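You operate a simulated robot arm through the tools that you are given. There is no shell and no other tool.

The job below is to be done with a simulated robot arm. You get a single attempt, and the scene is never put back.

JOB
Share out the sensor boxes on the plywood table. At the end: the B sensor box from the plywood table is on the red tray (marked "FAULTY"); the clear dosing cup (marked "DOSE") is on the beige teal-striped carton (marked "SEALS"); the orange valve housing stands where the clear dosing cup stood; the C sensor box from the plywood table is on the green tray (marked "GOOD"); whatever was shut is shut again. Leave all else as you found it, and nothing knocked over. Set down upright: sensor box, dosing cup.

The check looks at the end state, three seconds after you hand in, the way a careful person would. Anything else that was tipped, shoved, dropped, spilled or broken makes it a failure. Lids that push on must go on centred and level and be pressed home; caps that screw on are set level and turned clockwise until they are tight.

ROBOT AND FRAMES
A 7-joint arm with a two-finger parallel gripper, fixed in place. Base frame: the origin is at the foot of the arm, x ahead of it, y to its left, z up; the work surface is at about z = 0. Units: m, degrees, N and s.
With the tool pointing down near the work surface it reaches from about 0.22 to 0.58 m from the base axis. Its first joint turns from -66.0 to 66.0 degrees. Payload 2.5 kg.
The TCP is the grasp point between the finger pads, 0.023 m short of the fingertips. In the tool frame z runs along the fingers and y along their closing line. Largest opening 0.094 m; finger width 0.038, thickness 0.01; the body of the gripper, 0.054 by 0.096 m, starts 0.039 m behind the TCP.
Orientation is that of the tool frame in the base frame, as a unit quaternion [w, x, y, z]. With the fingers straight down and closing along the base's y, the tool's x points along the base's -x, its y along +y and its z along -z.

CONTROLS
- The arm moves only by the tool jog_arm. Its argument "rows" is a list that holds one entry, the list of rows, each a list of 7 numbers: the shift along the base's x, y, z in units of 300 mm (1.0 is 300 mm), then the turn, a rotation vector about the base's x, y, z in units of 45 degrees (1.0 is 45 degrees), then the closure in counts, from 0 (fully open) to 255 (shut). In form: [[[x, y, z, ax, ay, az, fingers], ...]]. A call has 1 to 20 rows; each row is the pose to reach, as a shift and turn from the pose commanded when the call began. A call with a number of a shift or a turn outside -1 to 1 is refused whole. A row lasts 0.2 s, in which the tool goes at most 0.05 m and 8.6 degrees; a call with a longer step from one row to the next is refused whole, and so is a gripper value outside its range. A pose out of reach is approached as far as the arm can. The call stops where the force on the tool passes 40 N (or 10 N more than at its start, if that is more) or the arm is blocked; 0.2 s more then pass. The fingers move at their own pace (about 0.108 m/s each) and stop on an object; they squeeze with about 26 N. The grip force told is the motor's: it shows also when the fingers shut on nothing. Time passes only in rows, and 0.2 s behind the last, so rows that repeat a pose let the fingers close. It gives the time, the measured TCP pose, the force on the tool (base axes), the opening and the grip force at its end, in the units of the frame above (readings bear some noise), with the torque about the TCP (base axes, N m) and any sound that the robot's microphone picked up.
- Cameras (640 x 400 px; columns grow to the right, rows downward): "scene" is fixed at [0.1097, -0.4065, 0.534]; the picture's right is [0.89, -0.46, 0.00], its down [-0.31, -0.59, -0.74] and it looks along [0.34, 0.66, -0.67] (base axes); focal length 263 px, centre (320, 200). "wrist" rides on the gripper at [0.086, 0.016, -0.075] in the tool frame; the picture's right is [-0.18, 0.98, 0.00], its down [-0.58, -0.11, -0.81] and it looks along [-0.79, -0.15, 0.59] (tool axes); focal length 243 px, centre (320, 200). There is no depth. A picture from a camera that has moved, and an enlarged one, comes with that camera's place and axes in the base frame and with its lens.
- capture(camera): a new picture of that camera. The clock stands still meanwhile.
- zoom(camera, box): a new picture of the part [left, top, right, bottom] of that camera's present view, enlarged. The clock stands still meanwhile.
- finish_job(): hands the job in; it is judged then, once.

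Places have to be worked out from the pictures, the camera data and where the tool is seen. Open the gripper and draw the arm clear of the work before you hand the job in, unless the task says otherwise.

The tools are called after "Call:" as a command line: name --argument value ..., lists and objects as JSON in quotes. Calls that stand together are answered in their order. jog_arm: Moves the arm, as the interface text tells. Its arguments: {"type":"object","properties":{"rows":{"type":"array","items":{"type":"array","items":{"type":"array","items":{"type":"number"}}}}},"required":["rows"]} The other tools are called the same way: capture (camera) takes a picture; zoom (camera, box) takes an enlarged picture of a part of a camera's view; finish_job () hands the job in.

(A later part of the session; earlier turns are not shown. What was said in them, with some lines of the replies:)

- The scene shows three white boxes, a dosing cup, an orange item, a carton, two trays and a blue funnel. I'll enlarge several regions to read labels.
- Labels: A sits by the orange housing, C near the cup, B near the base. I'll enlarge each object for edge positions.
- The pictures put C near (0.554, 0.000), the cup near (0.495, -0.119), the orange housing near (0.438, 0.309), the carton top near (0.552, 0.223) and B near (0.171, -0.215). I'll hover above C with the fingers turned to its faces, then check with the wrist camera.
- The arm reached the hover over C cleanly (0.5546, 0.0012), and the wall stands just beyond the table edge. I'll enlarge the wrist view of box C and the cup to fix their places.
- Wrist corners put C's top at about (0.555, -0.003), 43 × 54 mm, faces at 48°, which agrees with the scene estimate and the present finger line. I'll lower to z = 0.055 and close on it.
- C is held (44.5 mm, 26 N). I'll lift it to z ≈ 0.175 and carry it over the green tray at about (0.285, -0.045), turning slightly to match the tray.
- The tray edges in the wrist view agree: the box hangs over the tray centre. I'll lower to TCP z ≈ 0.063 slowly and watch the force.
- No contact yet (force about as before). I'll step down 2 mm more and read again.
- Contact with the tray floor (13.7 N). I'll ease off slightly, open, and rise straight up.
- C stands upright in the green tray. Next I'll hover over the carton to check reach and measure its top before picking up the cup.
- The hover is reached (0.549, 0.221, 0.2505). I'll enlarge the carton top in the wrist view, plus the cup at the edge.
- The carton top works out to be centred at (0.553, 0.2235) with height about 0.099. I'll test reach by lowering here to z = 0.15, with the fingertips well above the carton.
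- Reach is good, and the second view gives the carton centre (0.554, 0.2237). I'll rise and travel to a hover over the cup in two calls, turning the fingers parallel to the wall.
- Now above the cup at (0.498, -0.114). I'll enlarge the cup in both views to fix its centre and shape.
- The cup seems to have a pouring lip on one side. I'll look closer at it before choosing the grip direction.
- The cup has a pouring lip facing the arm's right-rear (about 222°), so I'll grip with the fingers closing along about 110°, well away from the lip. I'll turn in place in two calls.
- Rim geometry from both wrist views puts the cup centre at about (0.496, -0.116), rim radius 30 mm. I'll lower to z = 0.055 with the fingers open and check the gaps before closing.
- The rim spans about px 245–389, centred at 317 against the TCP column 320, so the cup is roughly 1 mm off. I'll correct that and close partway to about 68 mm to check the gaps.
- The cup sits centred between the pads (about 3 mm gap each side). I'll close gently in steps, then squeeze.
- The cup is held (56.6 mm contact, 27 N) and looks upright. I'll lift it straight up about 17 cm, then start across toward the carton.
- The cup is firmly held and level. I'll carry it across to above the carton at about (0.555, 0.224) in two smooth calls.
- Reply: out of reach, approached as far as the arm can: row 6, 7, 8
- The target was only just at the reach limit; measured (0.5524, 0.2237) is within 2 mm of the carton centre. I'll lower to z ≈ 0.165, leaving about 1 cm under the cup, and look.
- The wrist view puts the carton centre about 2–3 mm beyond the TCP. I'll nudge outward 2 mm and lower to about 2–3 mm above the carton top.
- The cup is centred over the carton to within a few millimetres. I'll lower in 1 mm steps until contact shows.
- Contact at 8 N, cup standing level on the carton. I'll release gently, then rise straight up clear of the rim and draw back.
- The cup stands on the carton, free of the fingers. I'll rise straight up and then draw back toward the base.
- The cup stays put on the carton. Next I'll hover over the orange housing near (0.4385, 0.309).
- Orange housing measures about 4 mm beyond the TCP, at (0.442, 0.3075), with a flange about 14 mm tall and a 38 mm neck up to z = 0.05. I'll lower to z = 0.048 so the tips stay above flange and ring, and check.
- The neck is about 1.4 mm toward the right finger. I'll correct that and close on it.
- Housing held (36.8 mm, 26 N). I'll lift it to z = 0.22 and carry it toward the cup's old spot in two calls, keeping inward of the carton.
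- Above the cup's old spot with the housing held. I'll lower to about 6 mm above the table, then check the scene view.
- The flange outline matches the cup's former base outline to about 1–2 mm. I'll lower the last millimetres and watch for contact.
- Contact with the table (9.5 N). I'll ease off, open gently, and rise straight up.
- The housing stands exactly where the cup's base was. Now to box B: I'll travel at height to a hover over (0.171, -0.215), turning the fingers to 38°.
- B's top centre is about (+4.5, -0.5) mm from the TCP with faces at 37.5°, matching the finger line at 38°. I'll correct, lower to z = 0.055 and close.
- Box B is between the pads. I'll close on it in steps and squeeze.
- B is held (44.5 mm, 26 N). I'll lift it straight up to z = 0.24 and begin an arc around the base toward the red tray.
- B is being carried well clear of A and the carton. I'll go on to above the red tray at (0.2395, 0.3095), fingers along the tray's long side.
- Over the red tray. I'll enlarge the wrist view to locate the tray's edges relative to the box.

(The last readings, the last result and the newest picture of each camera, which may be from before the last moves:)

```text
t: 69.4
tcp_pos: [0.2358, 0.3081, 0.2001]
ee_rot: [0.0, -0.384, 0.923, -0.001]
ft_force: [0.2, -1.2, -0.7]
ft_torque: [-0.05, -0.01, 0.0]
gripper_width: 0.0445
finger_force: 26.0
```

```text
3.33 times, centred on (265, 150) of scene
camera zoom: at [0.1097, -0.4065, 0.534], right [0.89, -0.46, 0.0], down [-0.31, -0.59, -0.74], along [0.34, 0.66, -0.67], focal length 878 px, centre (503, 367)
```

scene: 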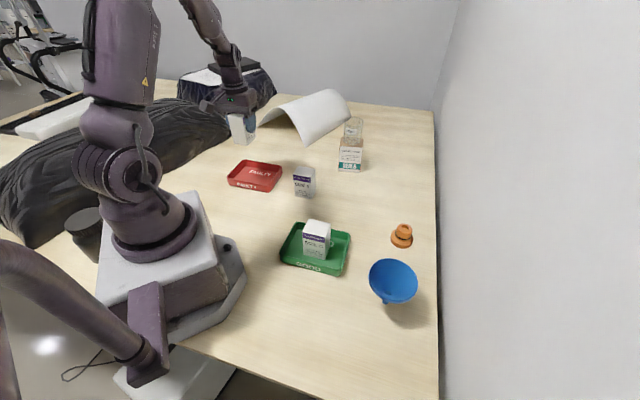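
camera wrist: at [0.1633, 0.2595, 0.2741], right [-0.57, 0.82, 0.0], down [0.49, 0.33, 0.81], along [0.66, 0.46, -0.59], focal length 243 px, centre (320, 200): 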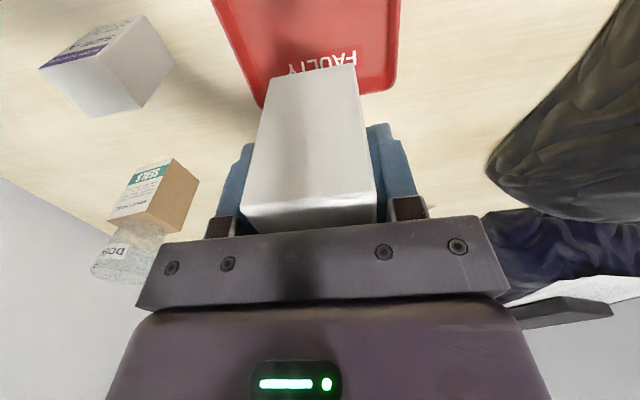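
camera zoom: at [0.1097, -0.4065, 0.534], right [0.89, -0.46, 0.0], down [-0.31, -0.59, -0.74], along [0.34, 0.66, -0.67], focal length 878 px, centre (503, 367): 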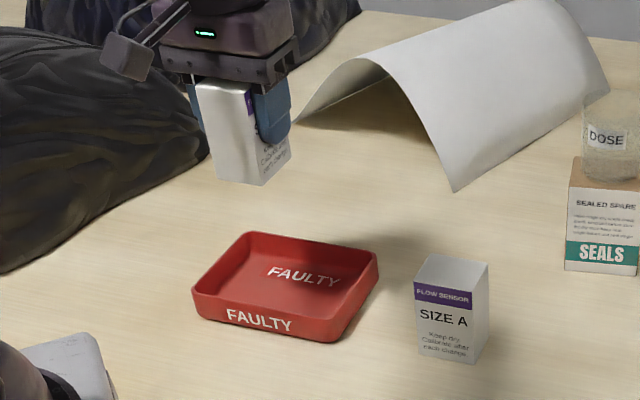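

From the wrist view the tray centre lies about 12 mm further along +x, +5 mm in y than my scene estimate. I'll shift there and lower to about 7 mm above the tray floor.

Call:
jog_arm --rows '[[[0.02, 0.008, -0.02, 0, 0, 0, 255], [0.0383, 0.015, -0.06, 0, 0, 0, 255], [0.0383, 0.015, -0.15, 0, 0, 0, 255], [0.0383, 0.015, -0.25, 0, 0, 0, 255], [0.0383, 0.015, -0.34, 0, 0, 0, 255], [0.0383, 0.015, -0.41, 0, 0, 0, 255], [0.0383, 0.015, -0.44, 0, 0, 0, 255], [0.0383, 0.015, -0.4503, 0, 0, 0, 255], [0.0383, 0.015, -0.4503, 0, 0, 0, 255]]]'

Call:
zoom --camera "scene" --box '[210, 110, 320, 210]'

Call:
zoom --camera "wrist" --box '[150, 0, 490, 240]'

```text
t: 71.4
tcp_pos: [0.2478, 0.3131, 0.0663]
ee_rot: [0.0, -0.383, 0.924, 0.0]
ft_force: [-0.3, 0.6, -2.1]
ft_torque: [0.0, -0.01, 0.02]
gripper_width: 0.0445
finger_force: 25.9
```

```text
4.00 times, centred on (265, 160) of scene
camera zoom: at [0.1097, -0.4065, 0.534], right [0.89, -0.46, 0.0], down [-0.31, -0.59, -0.74], along [0.34, 0.66, -0.67], focal length 1054 px, centre (540, 360)
```

zoom: 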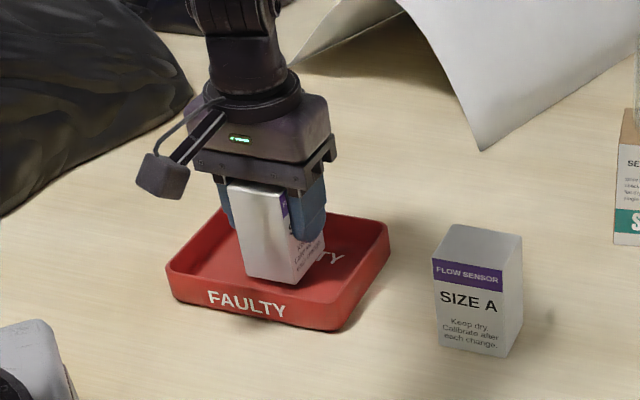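

```text
1.67 times, centred on (320, 120) of wrist
camera zoom: at [0.1757, 0.2632, 0.1398], right [-0.57, 0.82, 0.0], down [0.49, 0.33, 0.81], along [0.66, 0.46, -0.59], focal length 404 px, centre (320, 333)
```

zoom: 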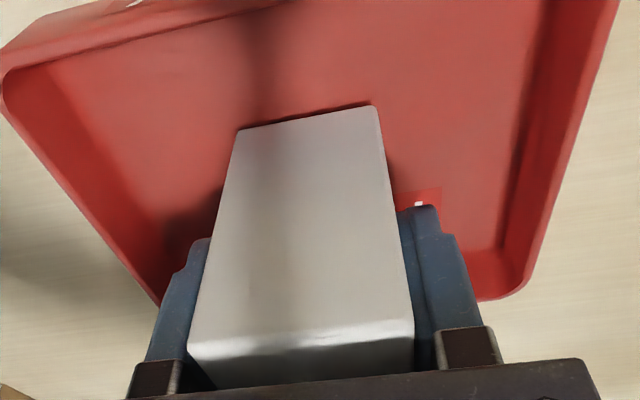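

Box B is centred inside the tray walls. I'll lower the last millimetres, watching for contact (expected near z ≈ 0.059).

Call:
jog_arm --rows '[[[0, 0, -0.008, 0, 0, 0, 255], [0, 0, -0.016, 0, 0, 0, 255], [0, 0, -0.0183, 0, 0, 0, 255], [0, 0, -0.0183, 0, 0, 0, 255]]]'

```text
t: 72.4
tcp_pos: [0.2478, 0.3118, 0.0598]
ee_rot: [-0.001, -0.384, 0.924, 0.0]
ft_force: [0.2, -1.0, -0.8]
ft_torque: [0.01, 0.01, 0.02]
gripper_width: 0.0447
finger_force: 26.0
```

Call:
jog_arm --rows '[[[0, 0, -0.0033, 0, 0, 0, 255], [0, 0, -0.005, 0, 0, 0, 255], [0, 0, -0.005, 0, 0, 0, 255]]]'

```text
t: 73.2
tcp_pos: [0.2492, 0.3128, 0.0587]
ee_rot: [0.0, -0.384, 0.923, 0.0]
ft_force: [-3.1, -3.1, 10.9]
ft_torque: [-0.17, 0.12, -0.01]
gripper_width: 0.0445
finger_force: 26.0
```

Contact with the tray floor (11 N). I'll ease off, open, and rise straight up.

Call:
jog_arm --rows '[[[0, 0, 0.0015, 0, 0, 0, 255], [0, 0, 0.0015, 0, 0, 0, 125], [0, 0, 0.0015, 0, 0, 0, 110], [0, 0, 0.0015, 0, 0, 0, 80], [0, 0, 0.0015, 0, 0, 0, 40], [0, 0, 0.0015, 0, 0, 0, 0], [0, 0, 0.0015, 0, 0, 0, 0], [0, 0, 0.06, 0, 0, 0, 0], [0, 0, 0.16, 0, 0, 0, 0], [0, 0, 0.3, 0, 0, 0, 0], [0, 0, 0.44, 0, 0, 0, 0], [0, 0, 0.58, 0, 0, 0, 0], [0, 0, 0.68, 0, 0, 0, 0], [0, 0, 0.68, 0, 0, 0, 0]]]'

Call:
capture --camera "scene"

Call:
zoom --camera "scene" --box '[210, 110, 390, 220]'

Call:
capture --camera "wrist"

```text
t: 76.2
tcp_pos: [0.2486, 0.3121, 0.2639]
ee_rot: [0.0, -0.383, 0.924, 0.0]
ft_force: [0.2, 0.2, -0.2]
ft_torque: [0.05, 0.0, -0.02]
gripper_width: 0.0941
finger_force: 0.0
```

```text
taken
```

scene: 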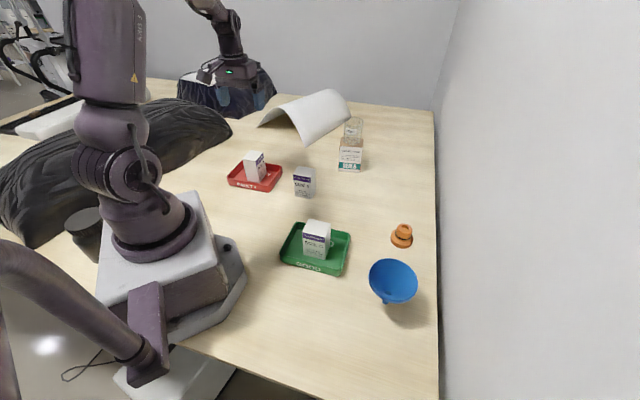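

```text
3.56 times, centred on (300, 165) of scene
camera zoom: at [0.1097, -0.4065, 0.534], right [0.89, -0.46, 0.0], down [-0.31, -0.59, -0.74], along [0.34, 0.66, -0.67], focal length 936 px, centre (391, 324)
```

zoom: 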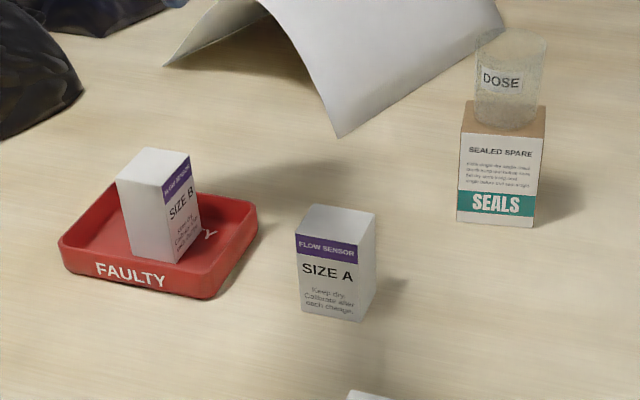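

```text
taken
camera wrist: at [0.1757, 0.2634, 0.3376], right [-0.57, 0.82, 0.0], down [0.49, 0.33, 0.81], along [0.66, 0.46, -0.59], focal length 243 px, centre (320, 200)
```

wrist: 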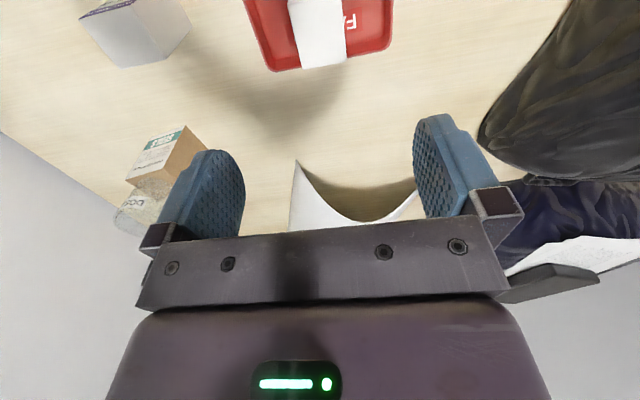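

All four moves appear done. I'll enlarge each placement to verify that everything is upright, and compare with the starting view.

Call:
zoom --camera "scene" --box '[220, 145, 290, 200]'

Call:
zoom --camera "scene" --box '[335, 110, 375, 180]'

Call:
zoom --camera "scene" --box '[270, 200, 430, 310]'

Call:
zoom --camera "scene" --box '[280, 130, 380, 205]'

```text
7.27 times, centred on (255, 172) of scene
camera zoom: at [0.1097, -0.4065, 0.534], right [0.89, -0.46, 0.0], down [-0.31, -0.59, -0.74], along [0.34, 0.66, -0.67], focal length 1916 px, centre (793, 400)
```

zoom: 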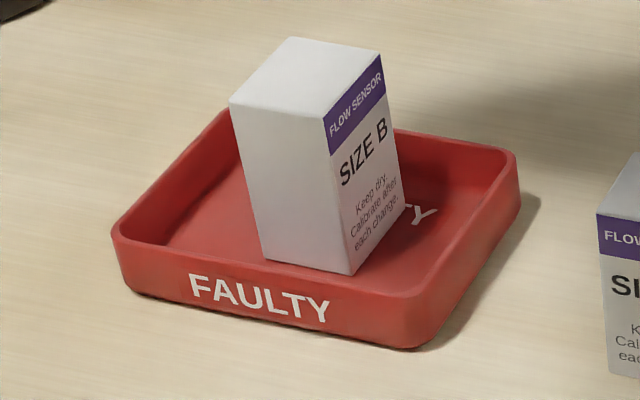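

```text
5.71 times, centred on (355, 145) of scene
camera zoom: at [0.1097, -0.4065, 0.534], right [0.89, -0.46, 0.0], down [-0.31, -0.59, -0.74], along [0.34, 0.66, -0.67], focal length 1505 px, centre (120, 514)
```

zoom: 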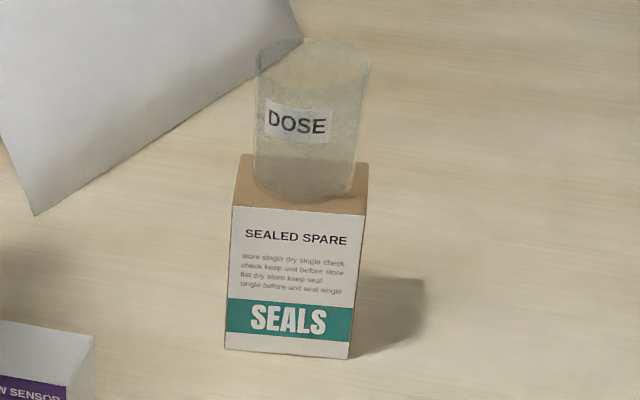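

```text
3.64 times, centred on (350, 255) of scene
camera zoom: at [0.1097, -0.4065, 0.534], right [0.89, -0.46, 0.0], down [-0.31, -0.59, -0.74], along [0.34, 0.66, -0.67], focal length 958 px, centre (211, 0)
```

zoom: 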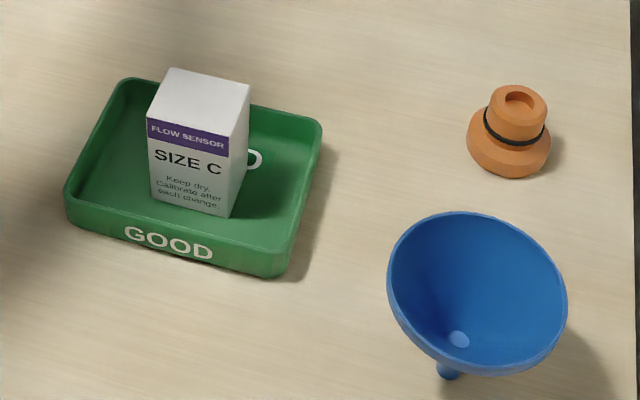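

```text
5.33 times, centred on (330, 168) of scene
camera zoom: at [0.1097, -0.4065, 0.534], right [0.89, -0.46, 0.0], down [-0.31, -0.59, -0.74], along [0.34, 0.66, -0.67], focal length 1405 px, centre (267, 373)
```

zoom: 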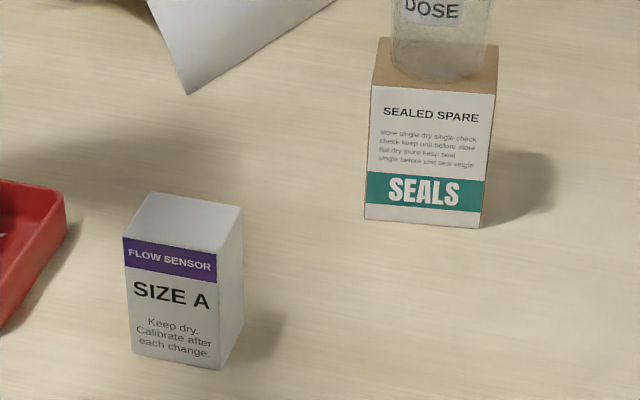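

Everything stands upright and in place, with A, the carton, trays, paper and funnel unmoved. I'll draw the open gripper back to the starting pose, high and clear of the work.

Call:
jog_arm --rows '[[[0.0, 0.0, 0.08, 0, 0, 0, 0], [0.06, -0.08, 0.14, 0, 0, -0.12, 0], [0.13, -0.18, 0.14, 0, 0, -0.25, 0], [0.2, -0.28, 0.14, 0, 0, -0.38, 0], [0.28, -0.38, 0.14, 0, 0, -0.51, 0], [0.36, -0.48, 0.14, 0, 0, -0.64, 0], [0.43, -0.58, 0.14, 0, 0, -0.77, 0], [0.5, -0.67, 0.14, 0, 0, -0.89, 0], [0.55, -0.74, 0.14, 0, 0, -1.0, 0], [0.55, -0.74, 0.14, 0, 0, -1.0, 0], [0.55, -0.74, 0.14, 0, 0, -1.0, 0]]]'

Call:
capture --camera "scene"

Call:
zoom --camera "scene" --box '[220, 150, 290, 200]'

```text
t: 78.6
tcp_pos: [0.4149, 0.0903, 0.3029]
ee_rot: [0.0, 0.0, 1.0, 0.0]
ft_force: [0.4, 0.1, -0.1]
ft_torque: [-0.01, 0.01, 0.02]
gripper_width: 0.0941
finger_force: 0.1
```

```text
taken
```

scene: 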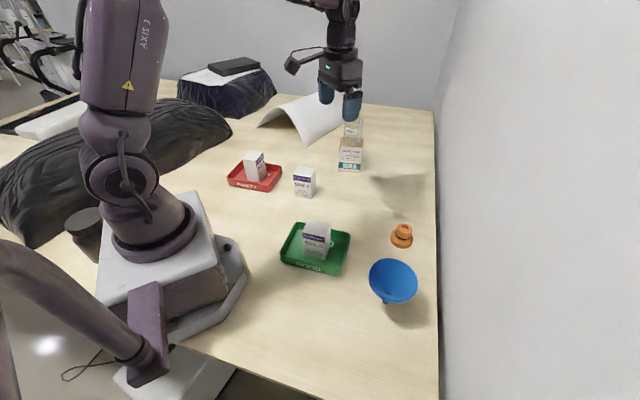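

```text
8.00 times, centred on (255, 175) of scene
camera zoom: at [0.1097, -0.4065, 0.534], right [0.89, -0.46, 0.0], down [-0.31, -0.59, -0.74], along [0.34, 0.66, -0.67], focal length 2107 px, centre (840, 400)
```

zoom: 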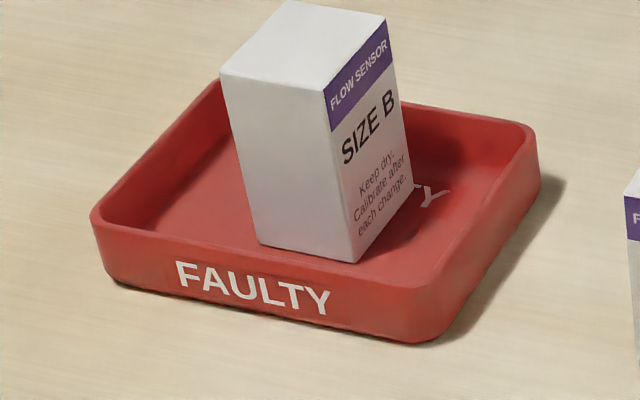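

The arm is clear with the gripper open. B is in the red tray, C is in the green tray, the cup is on the carton, and the housing stands on the cup's old spot. Nothing was opened, and the tray outline matches its starting position, so I'm handing in.

Call:
finish_job

```text
The job is handed in.
```

I've handed the job in, and everything you listed is in place. I don't have the result of the check yet.

- **B sensor box:** standing upright in the red FAULTY tray, roughly centred.
- **C sensor box:** standing upright in the green GOOD tray.
- **Dosing cup:** upright on top of the SEALS carton, within a few millimetres of the middle.
- **Orange valve housing:** standing where the cup stood, within about 2 mm.

Nothing had a lid or cap that needed opening, so there was nothing to shut again. In the last pictures nothing had tipped or shifted. That covers the A sensor box, the carton, both trays, the paper and the blue funnel. The gripper is open and the arm is back at its starting pose, clear of the work.
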